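You operate a simulated robot arm through the tools that you are given. There is no shell and no other tool.

You run a simulated two-armed robot. Do the job below in one go: nothing can be reset, and whatever is moved stays where it is left.

Task
Warm and stir the glue tank, then feed the glue tray to MAX.
Fine: heat as the glue card says, stir till the streaks are gone, heater and stirrer off at the end, spill nothing.

It is judged by the outcome, as a careful person would: the job done as asked, and still so three seconds after it is handed in. It fails if anything else is knocked over, pushed out of place, dropped, spilled or broken.

Robot
Two 7-joint arms with three-finger grippers on one trunk that stands fixed in place. Base frame: the origin is at the foot of the trunk, x ahead of it, y to its left, z up. Readings come in mm, rad, newtons and seconds.
The left shoulder is at [105, 126, 1013], the right one opposite. With the tool pointing down near the work surface each hand reaches from about 100 to 820 mm from the base axis, measured 20 degrees to its own side. Payload 2.94 kg a hand.
Tool frame (each hand has its own): the origin (TCP) lies between the finger pads and is the grasp point; the fingertips stand 30 mm ahead of it; z points along the fingers, y is the line along which they close. The gripper opens to 128 mm; its body begins 93 mm behind the TCP.
Orientation is that of the tool frame in the base frame, as a unit quaternion [w, x, y, z]. With the fingers straight down and closing along the base's y, the tool's x points along the base's -x, its y along +y and its z along -z.

Tools
- The arms move only by the tool send_rows. It takes "left_rows", "right_rows" or both (then of equal length, played together; a hand with none holds still); each is one flat list of numbers, 7 for each row, row after row: the turn, a rotation vector about the base's x, y, z in units of 60 degrees (1.0 is 60 degrees), then the shift along the base's x, y, z in units of 200 mm (1.0 is 200 mm), then the gripper command, from -1 (shut) to 1 (fully open), values between in proportion. In form: [wx, wy, wz, tx, ty, tz, jaw, wx, wy, wz, tx, ty, tz, jaw, ...]. A call has 1 to 20 rows; each row is the pose to reach, as a shift and turn from the pose commanded when the call began. A call with a number of a shift or a turn outside -1 to 1 is refused whole. A row lasts 0.2 s, in which the tool goes at most 50 mm and 0.15 rad; a call with a longer step from one row to the next is refused whole, and so is a gripper value outside its range. Where a pose cannot be reached the arm comes as near as it can. A force on the tool above 50 N (or 10 N above the force at the start of the call, whichever is more), or a blocked arm, ends the call early, and 0.2 s more pass. Each finger travels about 84.2 mm/s and halts on what it meets, pressing with about 21 N; the grip force reading is that of the motor and also rises with nothing between the fingers. The clock runs only during rows and for 0.2 s after the last one: add rows that repeat a pose to give the fingers time. It gives the time, the measured TCP pose, the force on the tool (base axes), the opening and the grip force at its end, in the units of the frame above (readings bear some noise), with the torque about the TCP (base axes, N m) and any sound that the robot's microphone picked up, and new pictures: "views" is both (left out), scene, wrist or none (wrist: the cameras of the hands that moved).
- Cameras (640 x 400 px; columns grow to the right, rows downward): "scene" is now at [239.2, -13, 1156.3]; the picture's right is [-0.16, -0.99, 0.00], its down [-0.67, 0.11, -0.73] and it looks along [0.72, -0.12, -0.68] (base axes); focal length 214 px, centre (320, 200). "left" rides on the left gripper at [69, 15, -120] in its tool frame; the picture's right is [-0.21, 0.98, 0.00], its down [-0.82, -0.18, -0.54] and it looks along [-0.53, -0.12, 0.84] (tool axes); focal length 251 px, centre (320, 200). "right" rides on the right gripper at [69, -15, -120] in its tool frame; the picture's right is [0.21, 0.98, 0.00], its down [-0.82, 0.18, -0.54] and it looks along [-0.53, 0.12, 0.84] (tool axes); focal length 251 px, centre (320, 200). There is no depth. A picture from a camera that has moved, and an enlarged one, comes with that camera's place and axes in the base frame and with its lens.
- lift_body(by): moves the trunk up (or, below 0, down) by that many mm; the arms and the scene camera ride with it, the base frame stays. It gives what a move gives, with no picture.
- head_to(pan, tilt): turns the head with the scene camera to pan (to the left, within 1.396 rad either way) and tilt (down, from -0.506 to 1.204), counted from straight ahead of the robot (the tilt from the chest, where the trunk bows). It gives what a move gives, and a new picture of the scene camera.
- inspect(camera, box): a new picture of the part [left, top, right, bottom] of that camera's present view, enlarged. No time passes.
- close_job(): hands the job in; it is judged then, once.

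Nothing tells you positions but the pictures and the camera data. Unless the task says otherwise, let go and move clear before handing in.

The tools are called after "Request:" as name(argument=value, ...) on one line, values as JSON. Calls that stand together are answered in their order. send_rows: Moves the arms, as the interface text tells. Its arguments: {"type":"object","properties":{"left_rows":{"type":"array"},"right_rows":{"type":"array"},"views":{"type":"string","enum":["both","scene","wrist","none"]}},"required":[]} The other tools are called the same way: lift_body (by) moves the trunk up or down; head_to (pan, tilt) turns the head that bears the scene camera; inspect (camera, box) takes an enlarged picture of a part of a camera's view; close_job () hands the job in.

At the start:

```text
clock: 0.0
left_eef_pos: [558.7, 287.4, 913.8]
left_orientation: [0.0, 0.0, 1.0, -0.001]
left_force: [0.0, 0.0, -0.7]
left_ft_torque: [0.0, 0.02, 0.01]
left_width: 127.9
left_gripper_force: 0.1
right_eef_pos: [399.2, -106.7, 851.6]
right_orientation: [0.0, 0.001, 1.0, 0.001]
right_force: [0.4, 0.4, -0.4]
right_ft_torque: [-0.01, -0.04, 0.01]
right_width: 128.2
right_gripper_force: 0.0
trunk travel left (down, up): [-225.0, 322.0]
head pan, tilt (commanded): [-0.161, 0.749]
```

scene: 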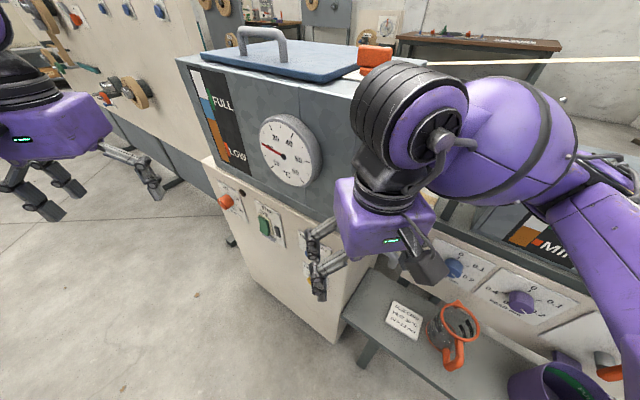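
right: 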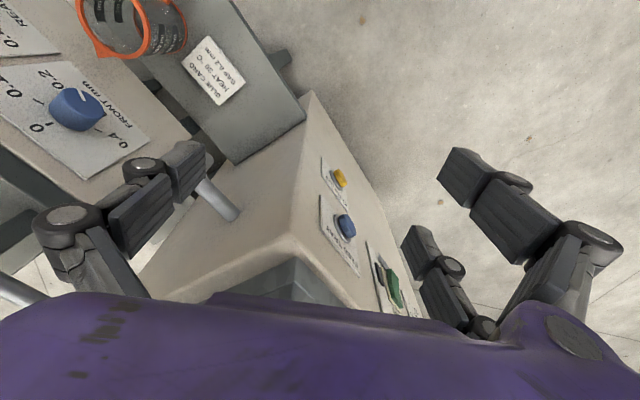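
left: 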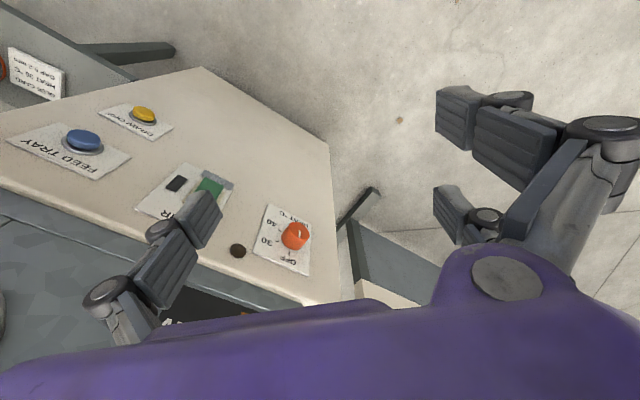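

I see a glue machine with a tank, a thermometer dial, a control panel (heater knob, stirrer switch, feed and drain buttons), and a glue card on a side shelf. I'll start by enlarging the views to read the labels.

Request:
inspect(camera="scene", box=[180, 50, 380, 300])

Request:
inspect(camera="left", box=[0, 40, 340, 290])

Request:
inspect(camera="right", box=[160, 20, 280, 120])

Request:
inspect(camera="scene", box=[340, 220, 640, 400])

```text
1.60 times, centred on (280, 175) of scene
camera zoom: at [239.2, -13.0, 1156.3], right [-0.16, -0.99, 0.0], down [-0.67, 0.11, -0.73], along [0.72, -0.12, -0.68], focal length 343 px, centre (384, 240)
```

zoom: 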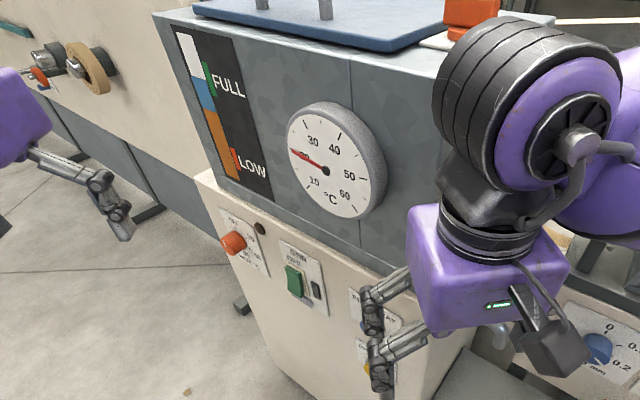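

```text
1.60 times, centred on (170, 165) of left
camera zoom: at [489.2, 302.9, 1035.2], right [0.21, 0.98, 0.0], down [0.82, -0.18, 0.54], along [0.53, -0.12, -0.84], focal length 402 px, centre (560, 256)
```

zoom: 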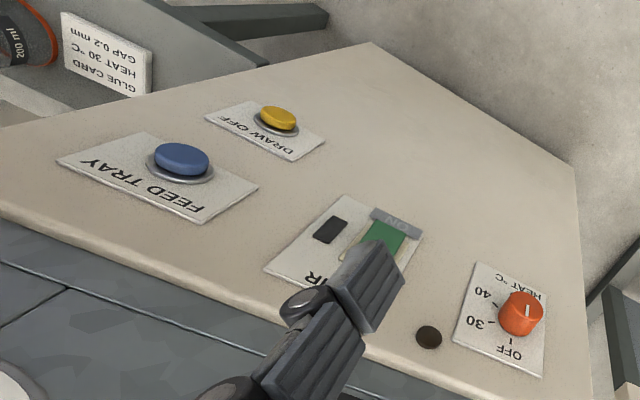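

```text
4.00 times, centred on (220, 70) of right
camera zoom: at [330.3, -123.0, 971.5], right [-0.21, 0.98, 0.0], down [0.82, 0.18, 0.54], along [0.53, 0.12, -0.84], focal length 1006 px, centre (720, 720)
```

zoom: 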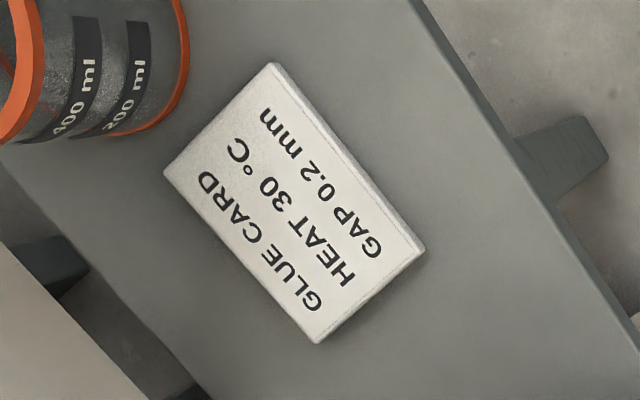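

```text
2.13 times, centred on (490, 310) of scene
camera zoom: at [239.2, -13.0, 1156.3], right [-0.16, -0.99, 0.0], down [-0.67, 0.11, -0.73], along [0.72, -0.12, -0.68], focal length 458 px, centre (-43, -35)
```

zoom: 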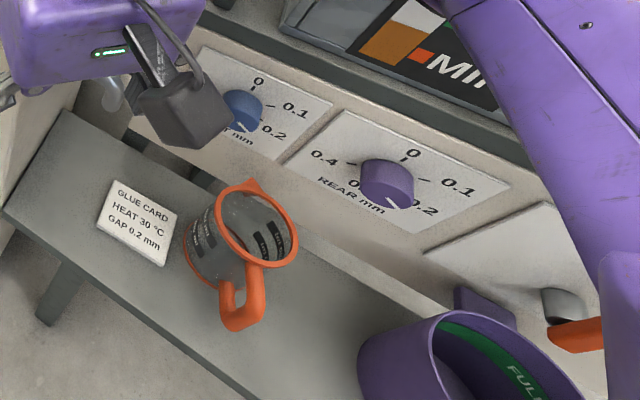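

The card reads HEAT 30 °C and GAP 0.2 mm, the thermometer is at about 20 °C, and the heater knob has OFF/30/40. I'll look around with the head to find the glue tray, its gauge and the stir window.

Request:
head_to(pan=-0.9, tilt=0.7)

Request:
head_to(pan=-0.4, tilt=0.3)

Request:
head_to(pan=0.5, tilt=0.6)

```text
clock: 1.1
left_eef_pos: [557.1, 286.9, 916.1]
left_orientation: [0.001, 0.0, 1.0, 0.0]
left_force: [0.3, 0.7, -0.1]
left_ft_torque: [-0.03, 0.01, 0.03]
left_width: 128.0
left_gripper_force: 0.1
right_eef_pos: [399.2, -106.9, 851.9]
right_orientation: [0.001, 0.0, 1.0, 0.0]
right_force: [-0.2, 0.5, -0.2]
right_ft_torque: [0.01, 0.01, -0.01]
right_width: 127.9
right_gripper_force: 0.0
trunk travel left (down, up): [-225.0, 322.0]
head pan, tilt (commanded): [-0.901, 0.7]
camera scene: at [228.2, -50.4, 1165.6], right [-0.58, -0.81, 0.0], down [-0.49, 0.35, -0.8], along [0.65, -0.47, -0.6], focal length 214 px, centre (320, 200)
```

scene: 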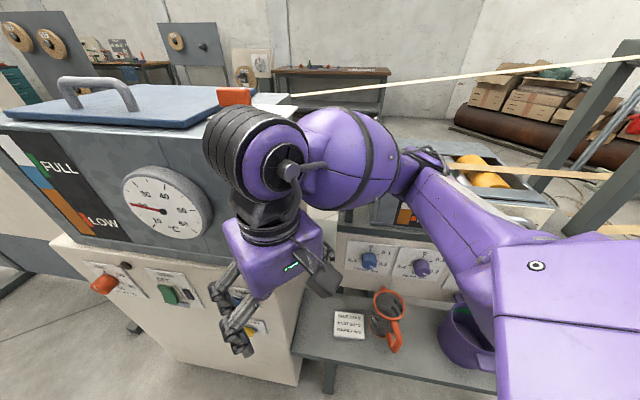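

```text
clock: 2.0
left_eef_pos: [559.3, 286.5, 915.3]
left_orientation: [-0.001, 0.001, 1.0, 0.0]
left_force: [0.4, -0.3, -0.1]
left_ft_torque: [-0.01, 0.01, 0.01]
left_width: 127.9
left_gripper_force: 0.1
right_eef_pos: [398.5, -107.0, 851.6]
right_orientation: [-0.001, 0.0, 1.0, 0.001]
right_force: [0.3, -0.6, -0.4]
right_ft_torque: [0.01, 0.01, 0.01]
right_width: 128.2
right_gripper_force: 0.0
trunk travel left (down, up): [-225.0, 322.0]
head pan, tilt (commanded): [-0.4, 0.3]
camera scene: at [243.3, -36.2, 1196.5], right [-0.39, -0.92, 0.0], down [-0.27, 0.12, -0.96], along [0.88, -0.37, -0.3], focal length 214 px, centre (320, 200)
```

scene: 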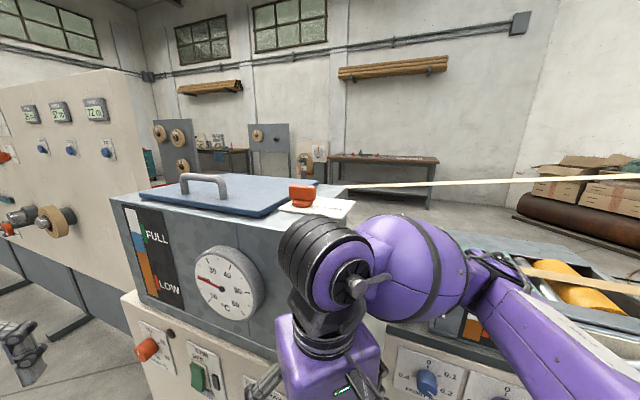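

```text
clock: 3.2
left_eef_pos: [557.7, 288.2, 914.5]
left_orientation: [0.0, 0.0, 1.0, 0.0]
left_force: [0.2, -0.6, -0.6]
left_ft_torque: [-0.02, 0.02, 0.01]
left_width: 128.2
left_gripper_force: 0.0
right_eef_pos: [399.1, -107.0, 851.7]
right_orientation: [0.0, 0.0, 1.0, 0.0]
right_force: [0.3, 0.7, 0.5]
right_ft_torque: [-0.02, 0.01, 0.03]
right_width: 127.7
right_gripper_force: 0.1
trunk travel left (down, up): [-225.0, 322.0]
head pan, tilt (commanded): [0.499, 0.6]
camera scene: at [234.9, 42.4, 1169.1], right [0.48, -0.88, 0.0], down [-0.5, -0.27, -0.83], along [0.72, 0.39, -0.56], focal length 214 px, centre (320, 200)
```

scene: 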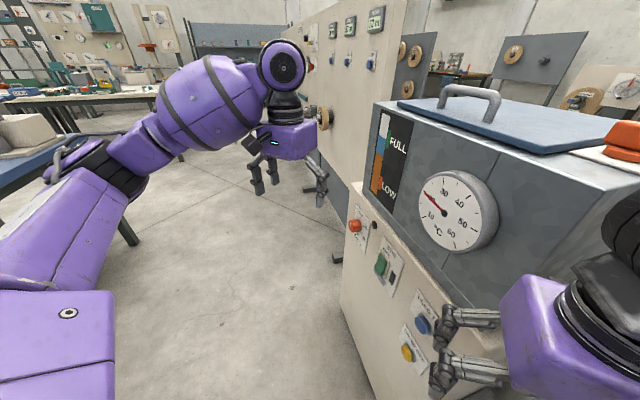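

The tank stands directly ahead, with its lid and red block on top and the rollers and tray off to the right. I'll zoom in on the gauge and the panel.

Request:
inspect(camera="scene", box=[340, 90, 520, 260])

Request:
inspect(camera="scene", box=[330, 190, 460, 400])

Request:
inspect(camera="scene", box=[370, 70, 640, 200])

```text
2.35 times, centred on (430, 175) of scene
camera zoom: at [234.9, 42.4, 1169.1], right [0.48, -0.88, 0.0], down [-0.5, -0.27, -0.83], along [0.72, 0.39, -0.56], focal length 505 px, centre (61, 259)
```

zoom: 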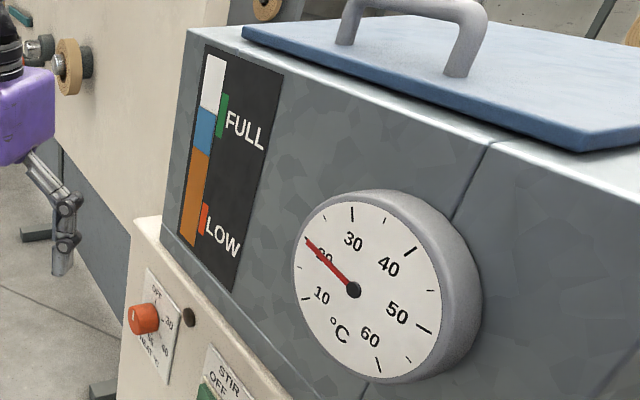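

```text
1.90 times, centred on (395, 295) of scene
camera zoom: at [234.9, 42.4, 1169.1], right [0.48, -0.88, 0.0], down [-0.5, -0.27, -0.83], along [0.72, 0.39, -0.56], focal length 408 px, centre (177, 19)
```

zoom: 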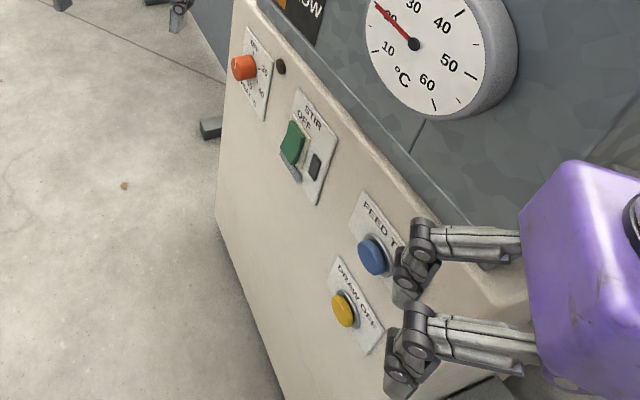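

```text
2.37 times, centred on (505, 135) of scene
camera zoom: at [234.9, 42.4, 1169.1], right [0.48, -0.88, 0.0], down [-0.5, -0.27, -0.83], along [0.72, 0.39, -0.56], focal length 508 px, centre (-118, 354)
```

zoom: 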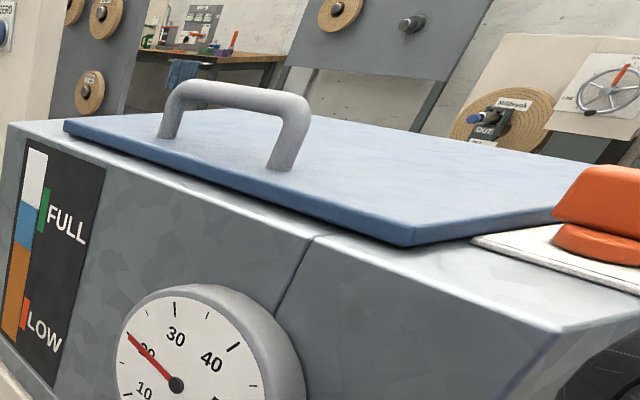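

By triangulation the control panel is vertical and angled about 45°, with the heater knob near (756,197,707), the stir switch near (639,85,704) and the feed button near (535,-44,695). I'll zoom into these controls, then pull the right arm back to clear the view.

Request:
inspect(camera="left", box=[225, 190, 335, 290])

Request:
inspect(camera="left", box=[120, 150, 250, 250])

Request:
inspect(camera="scene", box=[340, 195, 410, 300])

Request:
send_rows(right_rows=[0, 0, 0, -0.1, -0.15, 0.1, 0, 0, 0, 0, -0.25, -0.3, 0.2, 0, 0, 0, 0, -0.4, -0.45, 0.3, 0, 0, 0, 0, -0.55, -0.6, 0.4, 0, 0, 0, 0, -0.65, -0.75, 0.4, 0, 0, 0, 0, -0.7, -0.9, 0.4, 0, 0, 0, 0, -0.7, -1.0, 0.4, 0], views="both")

```text
4.00 times, centred on (280, 240) of left
camera zoom: at [489.2, 302.9, 1035.3], right [0.21, 0.98, 0.0], down [0.82, -0.18, 0.54], along [0.53, -0.12, -0.84], focal length 1006 px, centre (480, 40)
```

zoom: 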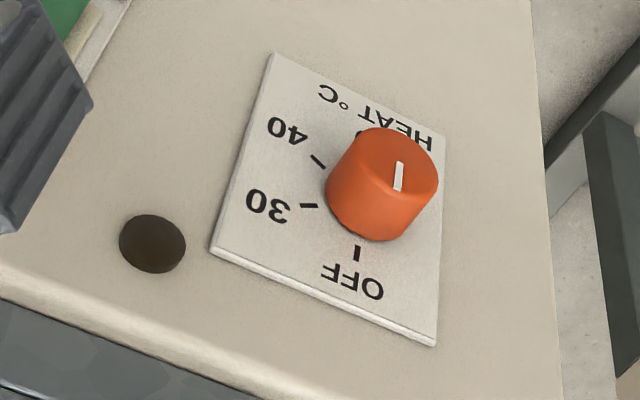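

```text
4.00 times, centred on (185, 200) of left
camera zoom: at [489.2, 302.9, 1035.3], right [0.21, 0.98, 0.0], down [0.82, -0.18, 0.54], along [0.53, -0.12, -0.84], focal length 1006 px, centre (860, 200)
```

zoom: 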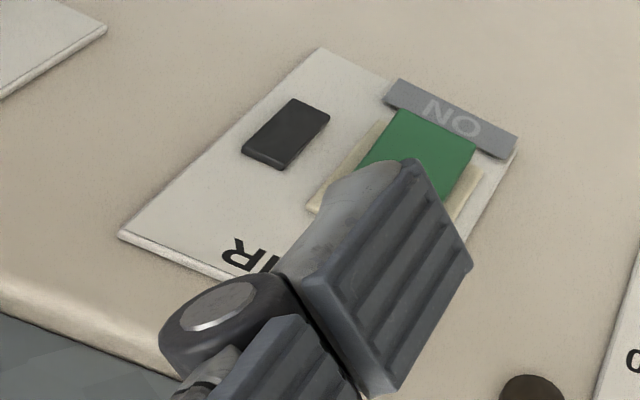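

```text
3.81 times, centred on (375, 248) of scene
camera zoom: at [234.9, 42.4, 1169.1], right [0.48, -0.88, 0.0], down [-0.5, -0.27, -0.83], along [0.72, 0.39, -0.56], focal length 817 px, centre (110, 19)
```

zoom: 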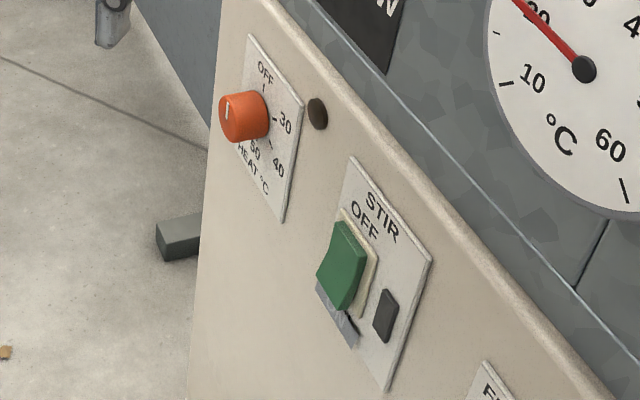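

```text
clock: 4.8
left_eef_pos: [558.0, 288.8, 916.0]
left_orientation: [0.001, 0.0, 1.0, 0.0]
left_force: [-0.4, 0.1, -0.7]
left_ft_torque: [-0.01, -0.05, -0.02]
left_width: 128.1
left_gripper_force: 0.0
right_eef_pos: [283.8, -305.3, 967.5]
right_orientation: [0.011, -0.003, 1.0, 0.001]
right_force: [0.4, -0.7, -5.5]
right_ft_torque: [0.08, 0.15, 0.0]
right_width: 64.2
right_gripper_force: 0.1
right hand out of reach, approached as far as the arm can: row 1, 2, 3, 4, 5, 6, 7
trunk travel left (down, up): [-225.0, 322.0]
head pan, tilt (commanded): [0.499, 0.6]
camera scene: at [233.9, 43.7, 1169.3], right [0.48, -0.88, 0.0], down [-0.5, -0.27, -0.83], along [0.72, 0.39, -0.56], focal length 214 px, centre (320, 200)
camera right: at [212.0, -322.5, 1085.3], right [-0.22, 0.98, 0.0], down [0.81, 0.18, 0.56], along [0.55, 0.12, -0.83], focal length 251 px, centre (320, 200)
```

scene: 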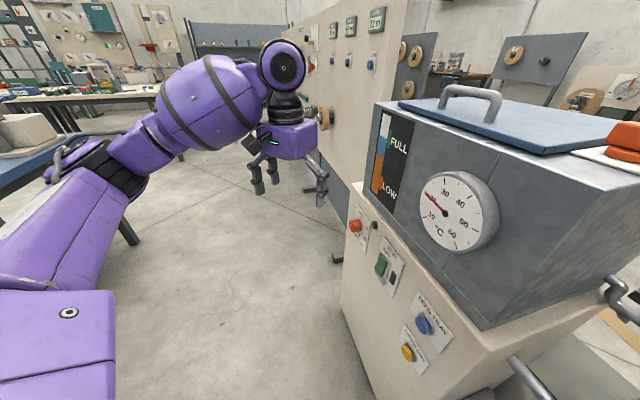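
right: 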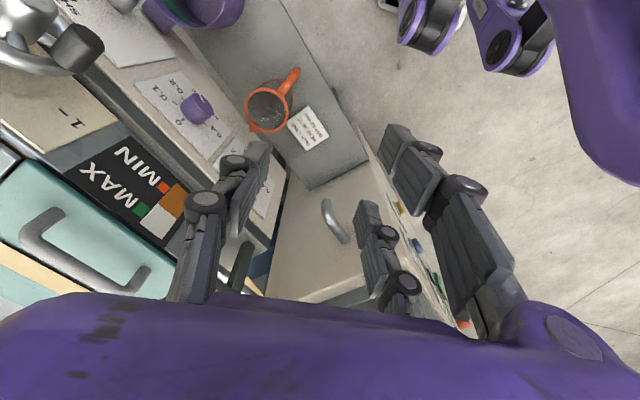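

The heater mark points to OFF, the stir rocker is at OFF, and its ON legend is at the bottom. With the right arm out of the way I'll look at the tray side.

Request:
head_to(pan=-0.9, tilt=0.85)

Request:
inspect(camera="right", box=[0, 0, 320, 310])

Request:
inspect(camera="scene", box=[0, 0, 320, 200])

Request:
inspect(camera="scene", box=[320, 0, 640, 200])

Request:
inspect(camera="scene", box=[320, 200, 640, 400])

```text
clock: 6.3
left_eef_pos: [557.8, 287.4, 913.5]
left_orientation: [0.0, 0.0, 1.0, 0.001]
left_force: [0.4, 0.2, 0.8]
left_ft_torque: [0.03, -0.01, 0.0]
left_width: 128.2
left_gripper_force: 0.0
right_eef_pos: [286.4, -305.2, 967.4]
right_orientation: [0.017, -0.004, 1.0, 0.003]
right_force: [-0.5, -0.3, 0.1]
right_ft_torque: [0.0, 0.01, -0.01]
right_width: 64.1
right_gripper_force: 0.2
trunk travel left (down, up): [-225.0, 322.0]
head pan, tilt (commanded): [-0.901, 0.85]
camera scene: at [225.6, -45.5, 1154.9], right [-0.56, -0.83, 0.0], down [-0.58, 0.39, -0.72], along [0.6, -0.4, -0.69], focal length 214 px, centre (320, 200)
```

scene: 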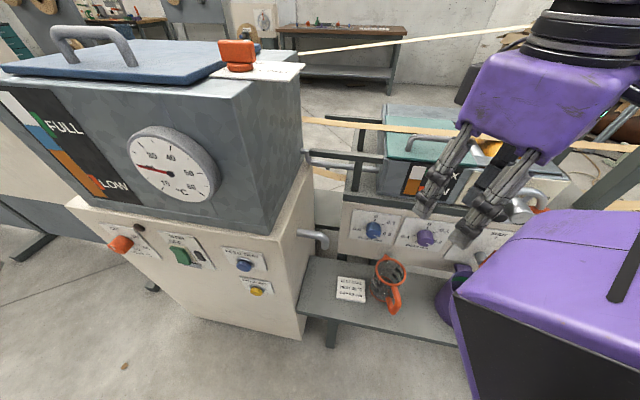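

```text
1.29 times, centred on (160, 155) of right
camera zoom: at [212.9, -323.2, 1085.6], right [-0.22, 0.97, 0.0], down [0.8, 0.18, 0.57], along [0.56, 0.13, -0.82], focal length 324 px, centre (526, 258)
```

zoom: 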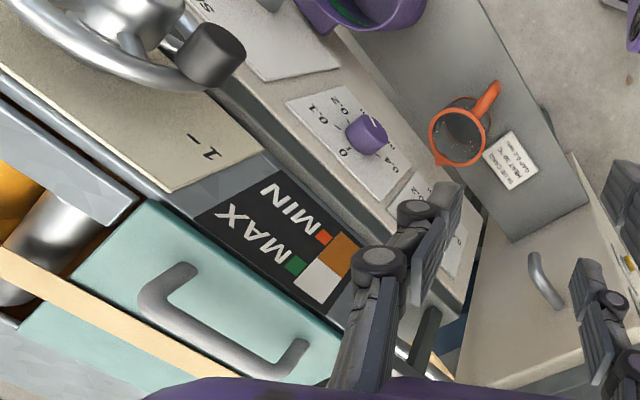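

```text
2.00 times, centred on (160, 100) of scene
camera zoom: at [225.6, -45.5, 1154.9], right [-0.56, -0.83, 0.0], down [-0.58, 0.39, -0.72], along [0.6, -0.4, -0.69], focal length 429 px, centre (640, 400)
```

zoom: 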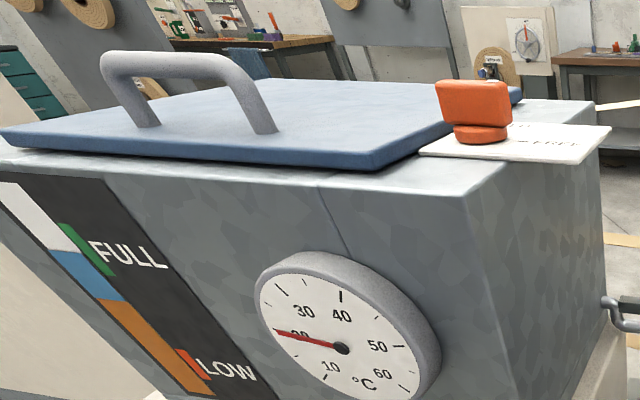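

```text
2.00 times, centred on (480, 100) of scene
camera zoom: at [225.6, -45.5, 1154.9], right [-0.56, -0.83, 0.0], down [-0.58, 0.39, -0.72], along [0.6, -0.4, -0.69], focal length 429 px, centre (0, 400)
```

zoom: 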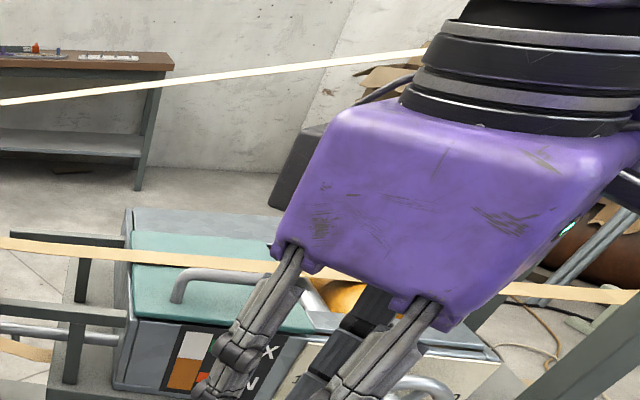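

```text
2.00 times, centred on (480, 300) of scene
camera zoom: at [225.6, -45.5, 1154.9], right [-0.56, -0.83, 0.0], down [-0.58, 0.39, -0.72], along [0.6, -0.4, -0.69], focal length 429 px, centre (0, 0)
```

zoom: 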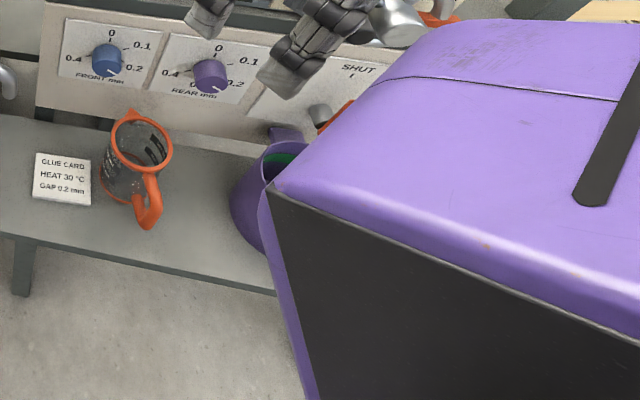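

The tray on the right has a MIN/MAX gauge, and there's a valve labelled "SHUT" near the purple bucket. The orange lever on top of the tank has a labelled plate, so I'll read both.

Request:
inspect(camera="scene", box=[205, 30, 315, 90])

Request:
inspect(camera="scene", box=[430, 180, 560, 280])

Request:
inspect(camera="right", box=[100, 120, 260, 270])

Request:
inspect(camera="right", box=[0, 0, 160, 130])

```text
5.82 times, centred on (260, 60) of scene
camera zoom: at [225.6, -45.5, 1154.9], right [-0.56, -0.83, 0.0], down [-0.58, 0.39, -0.72], along [0.6, -0.4, -0.69], focal length 1248 px, centre (669, 1014)
```

zoom: 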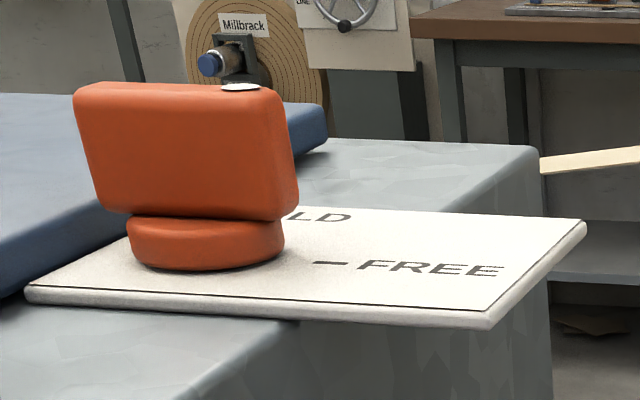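

```text
4.00 times, centred on (495, 230) of scene
camera zoom: at [225.6, -45.5, 1154.9], right [-0.56, -0.83, 0.0], down [-0.58, 0.39, -0.72], along [0.6, -0.4, -0.69], focal length 858 px, centre (-380, 80)
```

zoom: 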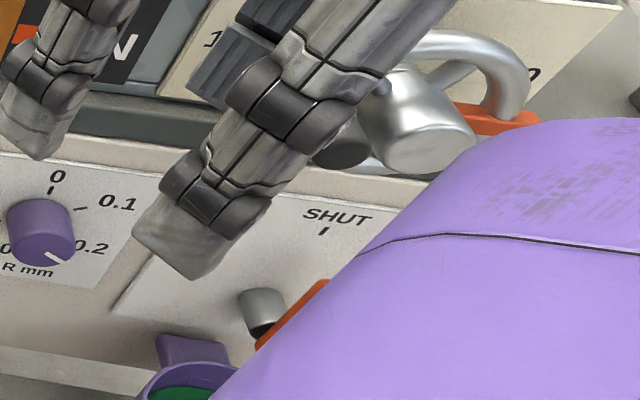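

```text
2.67 times, centred on (180, 195) of right
camera zoom: at [212.9, -323.2, 1085.6], right [-0.22, 0.97, 0.0], down [0.8, 0.18, 0.57], along [0.56, 0.13, -0.82], focal length 670 px, centre (693, 213)
```

zoom: 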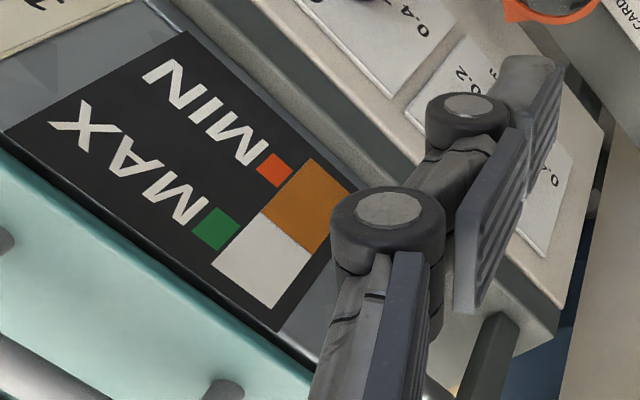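

```text
3.08 times, centred on (80, 65) of right
camera zoom: at [212.9, -323.2, 1085.6], right [-0.22, 0.97, 0.0], down [0.8, 0.18, 0.57], along [0.56, 0.13, -0.82], focal length 774 px, centre (1058, 615)
```

zoom: 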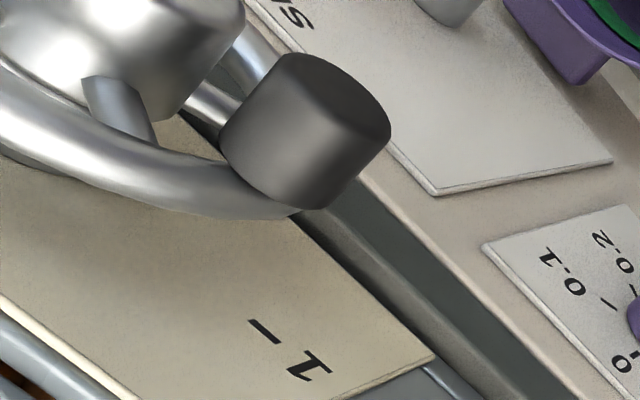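

The orange lever on the tank reads HOLD/FREE, and there's a tap by the bucket with a SHUT mark whose state I must check before feeding. I'll move the right arm to free the view of the tap.

Request:
send_rows(right_rows=[0, 0, 0, 0.1, 0.18, 0.0, 0, 0, 0, 0, 0.2, 0.36, 0.0, 0, 0, 0, 0, 0.3, 0.54, 0, 0, 0, 0, 0, 0.4, 0.72, 0.05, 0, 0, 0, 0, 0.5, 0.9, 0.1, 0, 0, 0, 0, 0.55, 1.0, 0.2, 0], views="wrist")

Request:
head_to(pan=-1.2, tilt=0.9)

```text
clock: 7.8
left_eef_pos: [557.9, 286.9, 914.8]
left_orientation: [0.0, 0.0, 1.0, 0.0]
left_force: [0.5, -0.1, -1.6]
left_ft_torque: [0.0, -0.01, 0.03]
left_width: 128.0
left_gripper_force: 0.1
right_eef_pos: [391.6, -102.9, 1003.2]
right_orientation: [-0.001, -0.001, 1.0, 0.0]
right_force: [-0.2, -0.1, -0.1]
right_ft_torque: [-0.02, -0.02, 0.02]
right_width: 64.1
right_gripper_force: 0.0
trunk travel left (down, up): [-225.0, 322.0]
head pan, tilt (commanded): [-0.901, 0.85]
camera right: at [322.2, -118.6, 1122.9], right [-0.21, 0.98, 0.0], down [0.82, 0.18, 0.54], along [0.53, 0.12, -0.84], focal length 251 px, centre (320, 200)
```

right: 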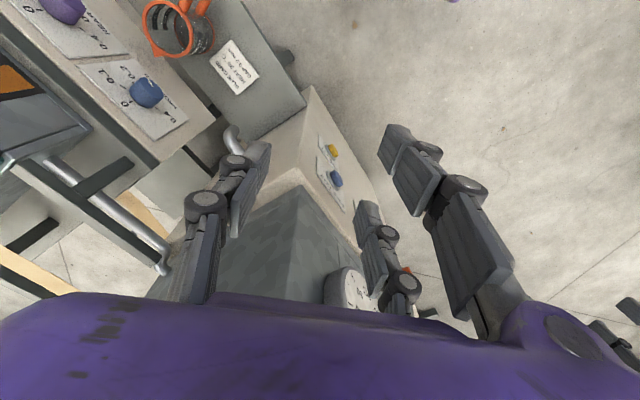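

```text
clock: 8.6
left_eef_pos: [558.1, 286.7, 916.3]
left_orientation: [0.0, 0.0, 1.0, -0.001]
left_force: [0.9, -0.7, 0.2]
left_ft_torque: [-0.01, 0.01, -0.02]
left_width: 128.2
left_gripper_force: 0.1
right_eef_pos: [391.4, -103.7, 1003.1]
right_orientation: [0.001, 0.0, 1.0, 0.0]
right_force: [-0.3, 0.1, -0.2]
right_ft_torque: [-0.01, 0.0, 0.0]
right_width: 64.0
right_gripper_force: 0.2
trunk travel left (down, up): [-225.0, 322.0]
head pan, tilt (commanded): [-1.201, 0.901]
camera scene: at [184.6, -70.1, 1144.3], right [-0.93, -0.36, 0.0], down [-0.28, 0.73, -0.62], along [0.23, -0.58, -0.78], focal length 214 px, centre (320, 200)
```

scene: 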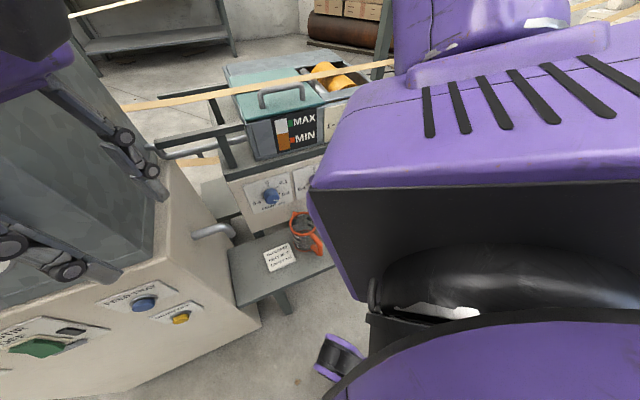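

The upper arm hides the tap from this angle, so I'll try another pan.

Request:
head_to(pan=-0.55, tilt=0.95)

```text
clock: 9.6
left_eef_pos: [558.6, 288.1, 914.9]
left_orientation: [0.0, 0.0, 1.0, 0.0]
left_force: [0.5, -1.0, 0.7]
left_ft_torque: [0.0, 0.03, -0.01]
left_width: 128.1
left_gripper_force: 0.1
right_eef_pos: [390.4, -102.6, 1001.9]
right_orientation: [0.001, 0.0, 1.0, 0.0]
right_force: [0.6, -0.4, 0.0]
right_ft_torque: [-0.01, 0.01, 0.01]
right_width: 63.7
right_gripper_force: 0.2
trunk travel left (down, up): [-225.0, 322.0]
head pan, tilt (commanded): [-0.55, 0.949]
camera scene: at [205.8, -55.3, 1142.0], right [-0.75, -0.66, 0.0], down [-0.53, 0.6, -0.6], along [0.39, -0.45, -0.8], focal length 214 px, centre (320, 200)
```

scene: 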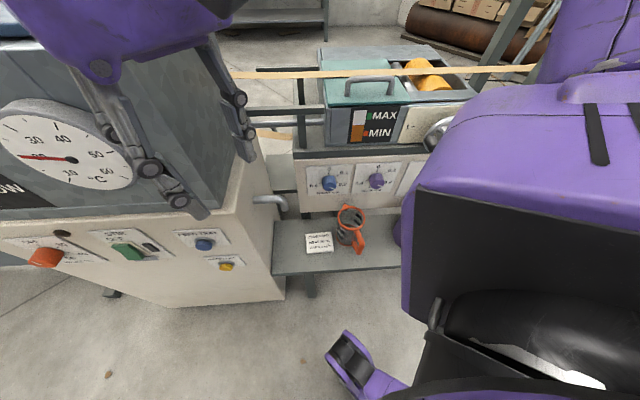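

The head was still moving when that picture was taken, so I'll repeat the command to let it settle.

Request:
head_to(pan=-0.75, tilt=1.0)

Request:
head_to(pan=-0.75, tilt=1.0)

```text
clock: 10.3
left_eef_pos: [558.1, 286.7, 914.4]
left_orientation: [0.0, 0.0, 1.0, 0.0]
left_force: [-0.1, -0.2, 0.0]
left_ft_torque: [0.0, 0.0, -0.01]
left_width: 128.1
left_gripper_force: 0.1
right_eef_pos: [391.0, -103.3, 1002.4]
right_orientation: [0.0, 0.0, 1.0, -0.001]
right_force: [-0.1, 0.5, 0.6]
right_ft_torque: [-0.02, 0.02, 0.01]
right_width: 64.1
right_gripper_force: 0.0
trunk travel left (down, up): [-225.0, 322.0]
head pan, tilt (commanded): [-0.75, 1.0]
camera scene: at [205.6, -54.9, 1141.5], right [-0.75, -0.66, 0.0], down [-0.53, 0.61, -0.59], along [0.39, -0.44, -0.81], focal length 214 px, centre (320, 200)
```

scene: 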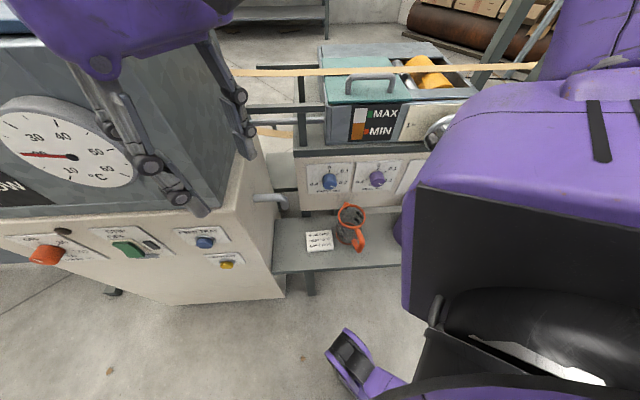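

```text
clock: 10.9
left_eef_pos: [559.0, 287.7, 916.4]
left_orientation: [0.0, 0.0, 1.0, 0.0]
left_force: [0.1, -1.0, -0.1]
left_ft_torque: [-0.01, -0.01, -0.01]
left_width: 128.1
left_gripper_force: 0.0
right_eef_pos: [389.8, -103.0, 1002.8]
right_orientation: [0.001, 0.0, 1.0, 0.0]
right_force: [0.8, -0.3, -0.1]
right_ft_torque: [-0.05, 0.02, 0.01]
right_width: 63.9
right_gripper_force: 0.1
trunk travel left (down, up): [-225.0, 322.0]
head pan, tilt (commanded): [-0.75, 1.0]
camera scene: at [205.5, -54.7, 1141.1], right [-0.75, -0.66, 0.0], down [-0.53, 0.61, -0.59], along [0.39, -0.44, -0.81], focal length 214 px, centre (320, 200)
```

scene: 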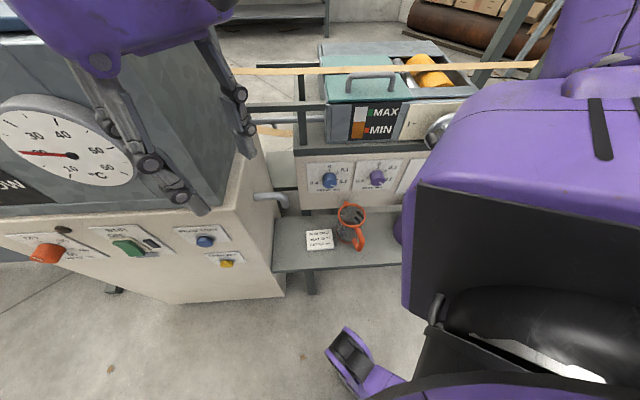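

The head view is still blocked, so I'll use the right wrist camera. I'm moving that hand back toward the tray and tilting it so the camera looks down at the tap.

Request:
send_rows(right_rows=[0, 0.06, 0, -0.05, -0.15, 0.0, 0, 0, 0.12, 0, -0.1, -0.3, 0.0, 0, 0, 0.2, 0, -0.15, -0.45, 0, 0, 0, 0.3, 0, -0.2, -0.6, 0, 0, 0, 0.4, 0, -0.25, -0.75, 0, 0, 0, 0.5, 0, -0.3, -0.85, 0, 0, 0, 0.5, 0, -0.3, -0.85, 0, 0], views="both")

```text
clock: 12.5
left_eef_pos: [558.0, 287.3, 914.1]
left_orientation: [0.0, 0.001, 1.0, -0.001]
left_force: [-0.2, -0.7, 0.2]
left_ft_torque: [-0.01, 0.01, 0.02]
left_width: 127.9
left_gripper_force: 0.1
right_eef_pos: [328.5, -272.6, 1001.8]
right_orientation: [-0.258, 0.0, 0.966, 0.0]
right_force: [-0.2, -0.1, 0.1]
right_ft_torque: [-0.04, -0.03, 0.02]
right_width: 64.0
right_gripper_force: 0.1
trunk travel left (down, up): [-225.0, 322.0]
head pan, tilt (commanded): [-0.75, 1.0]
camera scene: at [208.2, -47.2, 1137.1], right [-0.68, -0.73, 0.0], down [-0.62, 0.57, -0.54], along [0.4, -0.37, -0.84], focal length 214 px, centre (320, 200)
camera right: at [328.8, -287.9, 1141.5], right [-0.19, 0.98, 0.11], down [0.98, 0.18, 0.06], along [0.04, 0.12, -0.99], focal length 251 px, centre (320, 200)
```

scene: 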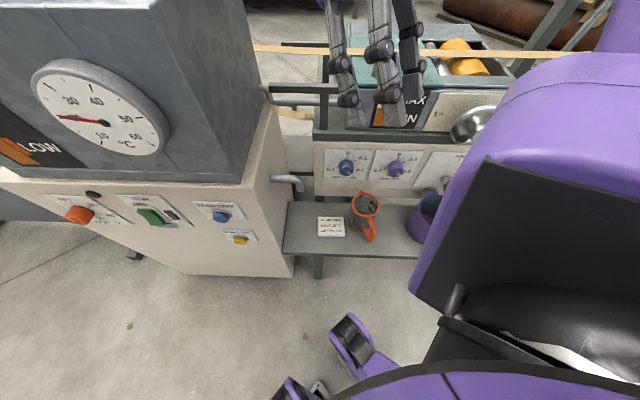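
right: 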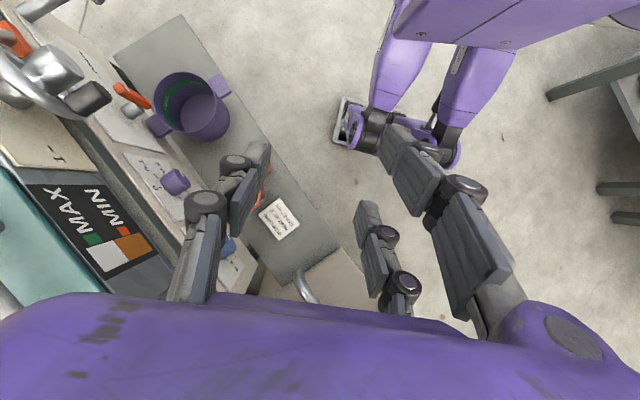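

Now the tap, the bucket and the tray gauge are visible in the right wrist camera. I'll zoom in on them.

Request:
inspect(camera="right", box=[60, 30, 240, 210])

Request:
inspect(camera="right", box=[20, 170, 180, 300])

Request:
inspect(camera="right", box=[0, 0, 160, 130])

Request:
inspect(camera="scene", box=[270, 130, 480, 280])

```text
2.22 times, centred on (150, 120) of right
camera zoom: at [328.8, -287.9, 1141.5], right [-0.19, 0.98, 0.11], down [0.98, 0.18, 0.06], along [0.04, 0.12, -0.99], focal length 559 px, centre (698, 378)
```

zoom: 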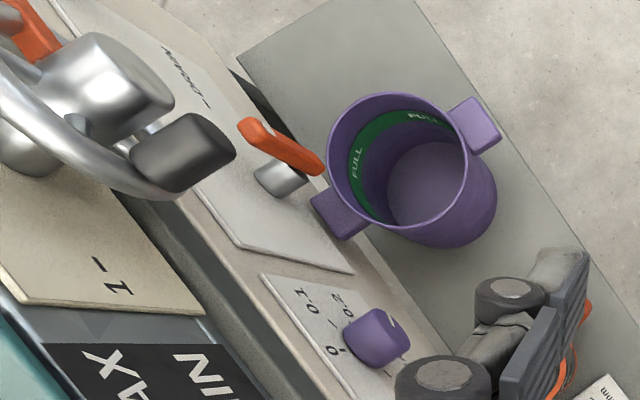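

```text
3.08 times, centred on (100, 235) of right
camera zoom: at [328.8, -287.9, 1141.5], right [-0.19, 0.98, 0.11], down [0.98, 0.18, 0.06], along [0.04, 0.12, -0.99], focal length 774 px, centre (997, 92)
```

zoom: 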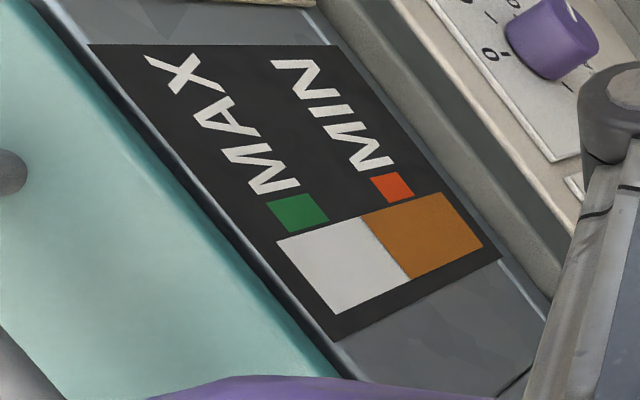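

```text
3.08 times, centred on (80, 65) of right
camera zoom: at [328.8, -287.9, 1141.5], right [-0.19, 0.98, 0.11], down [0.98, 0.18, 0.06], along [0.04, 0.12, -0.99], focal length 774 px, centre (1058, 615)
```

zoom: 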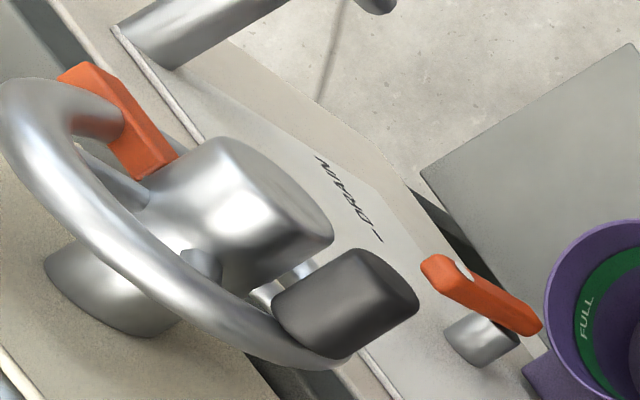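

```text
2.67 times, centred on (375, 205) of scene
camera zoom: at [208.2, -47.2, 1137.1], right [-0.68, -0.73, 0.0], down [-0.62, 0.57, -0.54], along [0.4, -0.37, -0.84], focal length 572 px, centre (173, 187)
```

zoom: 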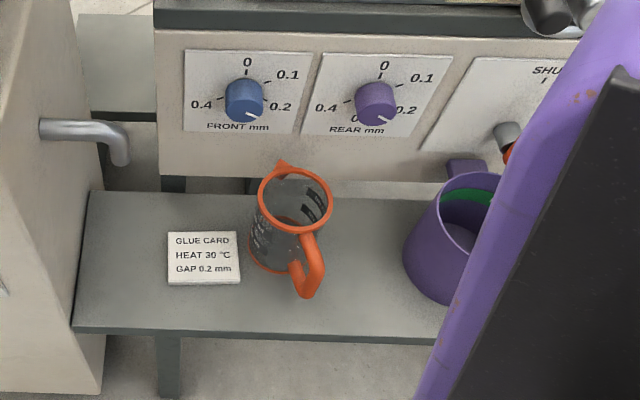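

The tap plate reads SHUT at the top and DRAIN at the side, and its lever lies horizontal, which looks like DRAIN. I'll zoom in more closely to confirm where its white pointer dot is.

Request:
inspect(camera="right", box=[90, 60, 170, 120])

Request:
inspect(camera="scene", box=[420, 140, 480, 200])

```text
6.67 times, centred on (130, 90) of right
camera zoom: at [328.8, -287.9, 1141.5], right [-0.19, 0.98, 0.11], down [0.98, 0.18, 0.06], along [0.04, 0.12, -0.99], focal length 1676 px, centre (1587, 933)
```

zoom: 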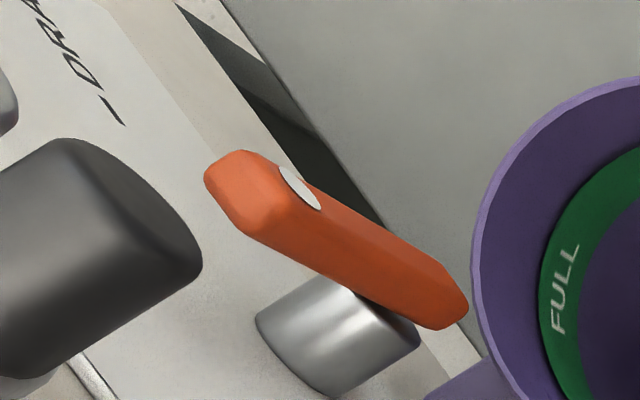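

```text
6.67 times, centred on (450, 170) of scene
camera zoom: at [208.2, -47.2, 1137.1], right [-0.68, -0.73, 0.0], down [-0.62, 0.57, -0.54], along [0.4, -0.37, -0.84], focal length 1430 px, centre (-547, 400)
```

zoom: 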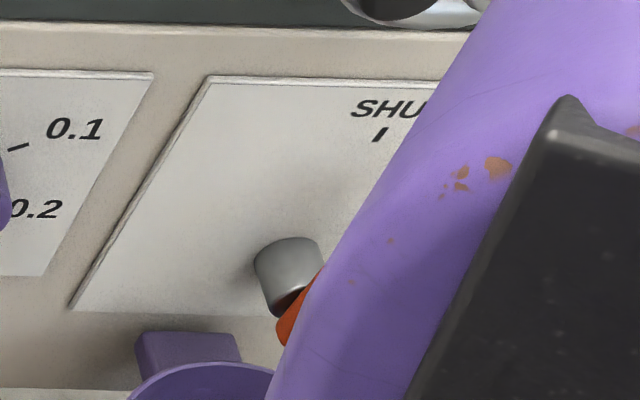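

The lever runs radially in the straight-down view and upright in the scene view, so it stands vertical with its dot at the top, which means the drain is SHUT. Next I'll raise the trunk to see the tank-top lever (HOLD/FREE) and the lid from above.

Request:
lift_body(by=220)

Request:
head_to(pan=-0.2, tilt=0.75)

Request:
head_to(pan=-0.2, tilt=0.75)

```text
clock: 14.8
left_eef_pos: [557.8, 287.1, 1135.5]
left_orientation: [0.0, 0.0, 1.0, 0.0]
left_force: [-0.1, 0.3, -0.4]
left_ft_torque: [0.0, 0.01, 0.01]
left_width: 127.6
left_gripper_force: 0.1
right_eef_pos: [330.5, -275.1, 1220.7]
right_orientation: [-0.259, 0.0, 0.966, 0.0]
right_force: [0.5, 0.7, 0.3]
right_ft_torque: [0.03, 0.03, 0.02]
right_width: 64.2
right_gripper_force: 0.1
trunk travel left (down, up): [-445.0, 102.0]
head pan, tilt (commanded): [-0.75, 1.0]
```

```text
clock: 15.8
left_eef_pos: [558.9, 286.5, 1134.9]
left_orientation: [0.001, 0.0, 1.0, 0.0]
left_force: [-0.5, 0.2, 0.0]
left_ft_torque: [-0.01, -0.01, 0.02]
left_width: 127.9
left_gripper_force: 0.2
right_eef_pos: [330.8, -273.1, 1221.6]
right_orientation: [-0.259, 0.0, 0.966, -0.001]
right_force: [-0.1, 0.1, -0.2]
right_ft_torque: [0.01, -0.03, 0.0]
right_width: 64.1
right_gripper_force: 0.0
trunk travel left (down, up): [-445.0, 102.0]
head pan, tilt (commanded): [-0.201, 0.75]
camera scene: at [174.3, -16.4, 1382.6], right [-0.2, -0.98, 0.0], down [-0.67, 0.14, -0.73], along [0.72, -0.15, -0.68], focal length 214 px, centre (320, 200)
```

scene: 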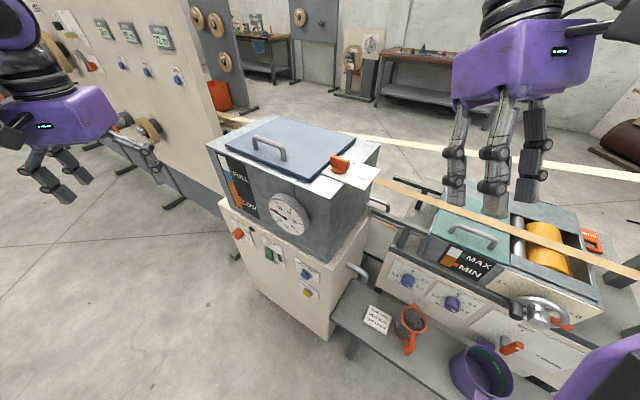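

```text
clock: 16.4
left_eef_pos: [558.0, 287.8, 1134.2]
left_orientation: [-0.001, 0.0, 1.0, 0.0]
left_force: [1.1, -0.6, -0.1]
left_ft_torque: [0.01, 0.0, 0.0]
left_width: 128.0
left_gripper_force: 0.1
right_eef_pos: [331.4, -274.5, 1222.5]
right_orientation: [-0.258, 0.0, 0.966, 0.0]
right_force: [-0.1, 0.2, 0.6]
right_ft_torque: [-0.02, 0.01, 0.0]
right_width: 64.0
right_gripper_force: 0.0
trunk travel left (down, up): [-445.0, 102.0]
head pan, tilt (commanded): [-0.201, 0.75]
camera scene: at [174.3, -16.3, 1382.6], right [-0.2, -0.98, 0.0], down [-0.67, 0.14, -0.73], along [0.72, -0.15, -0.68], focal length 214 px, centre (320, 200)
```

scene: 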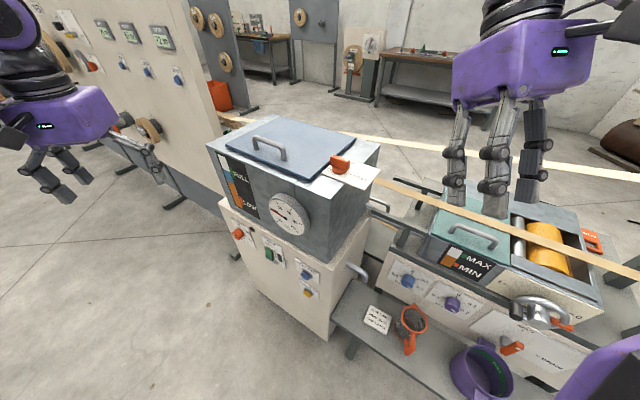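

Excellent overview from up here. I'll zoom in on the key parts: lever, tap, gauges and panel.

Request:
inspect(camera="scene", box=[300, 130, 400, 200])

Request:
inspect(camera="scene", box=[440, 290, 600, 400])

Request:
inspect(camera="scene", box=[200, 130, 340, 310])

Request:
inspect(camera="scene", box=[380, 200, 540, 320])

Request:
inspect(camera="scene", box=[500, 200, 620, 330])

```text
5.71 times, centred on (350, 165) of scene
camera zoom: at [174.3, -16.3, 1382.6], right [-0.2, -0.98, 0.0], down [-0.67, 0.14, -0.73], along [0.72, -0.15, -0.68], focal length 1226 px, centre (149, 400)
```

zoom: 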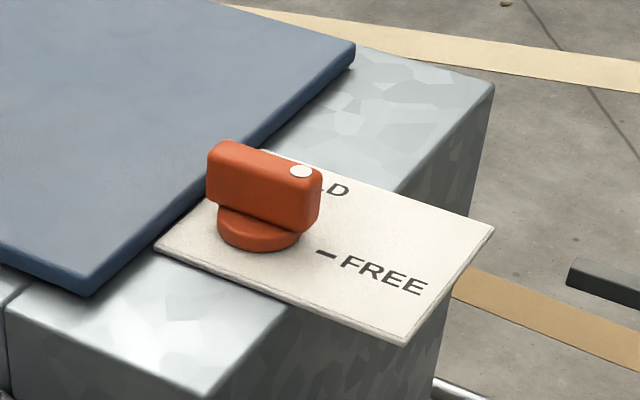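

```text
3.64 times, centred on (520, 345) of scene
camera zoom: at [174.3, -16.3, 1382.6], right [-0.2, -0.98, 0.0], down [-0.67, 0.14, -0.73], along [0.72, -0.15, -0.68], focal length 780 px, centre (-407, -327)
```

zoom: 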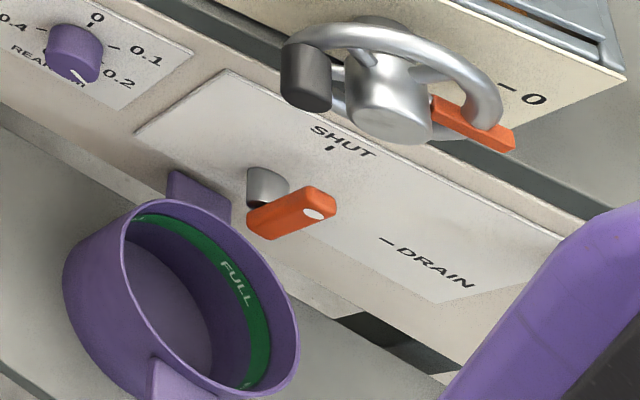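

```text
2.22 times, centred on (270, 220) of scene
camera zoom: at [174.3, -16.3, 1382.6], right [-0.2, -0.98, 0.0], down [-0.67, 0.14, -0.73], along [0.72, -0.15, -0.68], focal length 477 px, centre (431, 156)
```

zoom: 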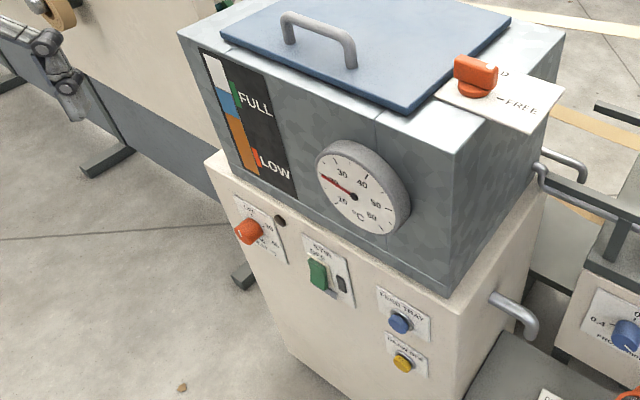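

```text
3.33 times, centred on (460, 260) of scene
camera zoom: at [174.3, -16.3, 1382.6], right [-0.2, -0.98, 0.0], down [-0.67, 0.14, -0.73], along [0.72, -0.15, -0.68], focal length 715 px, centre (-147, 0)
```

zoom: 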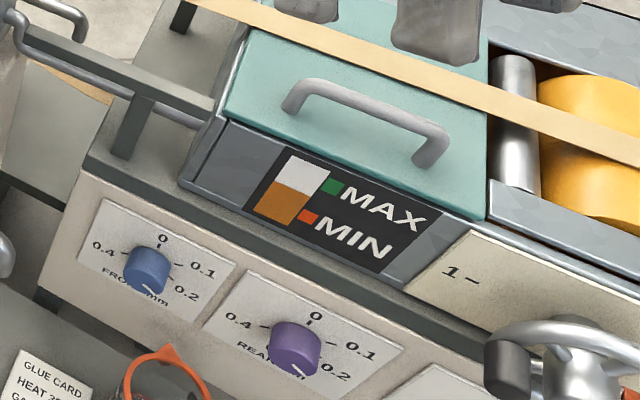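

```text
3.08 times, centred on (560, 265) of scene
camera zoom: at [174.3, -16.3, 1382.6], right [-0.2, -0.98, 0.0], down [-0.67, 0.14, -0.73], along [0.72, -0.15, -0.68], focal length 660 px, centre (-418, 0)
```

zoom: 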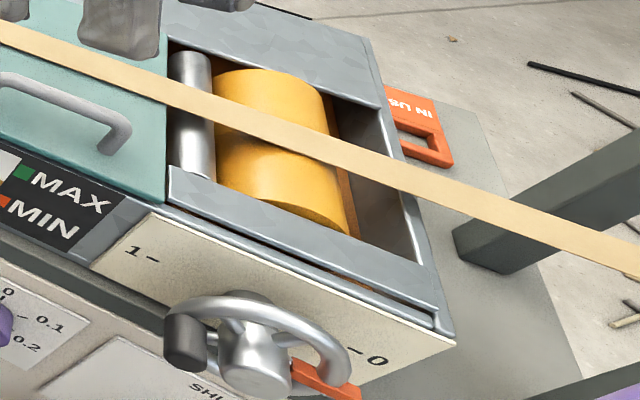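

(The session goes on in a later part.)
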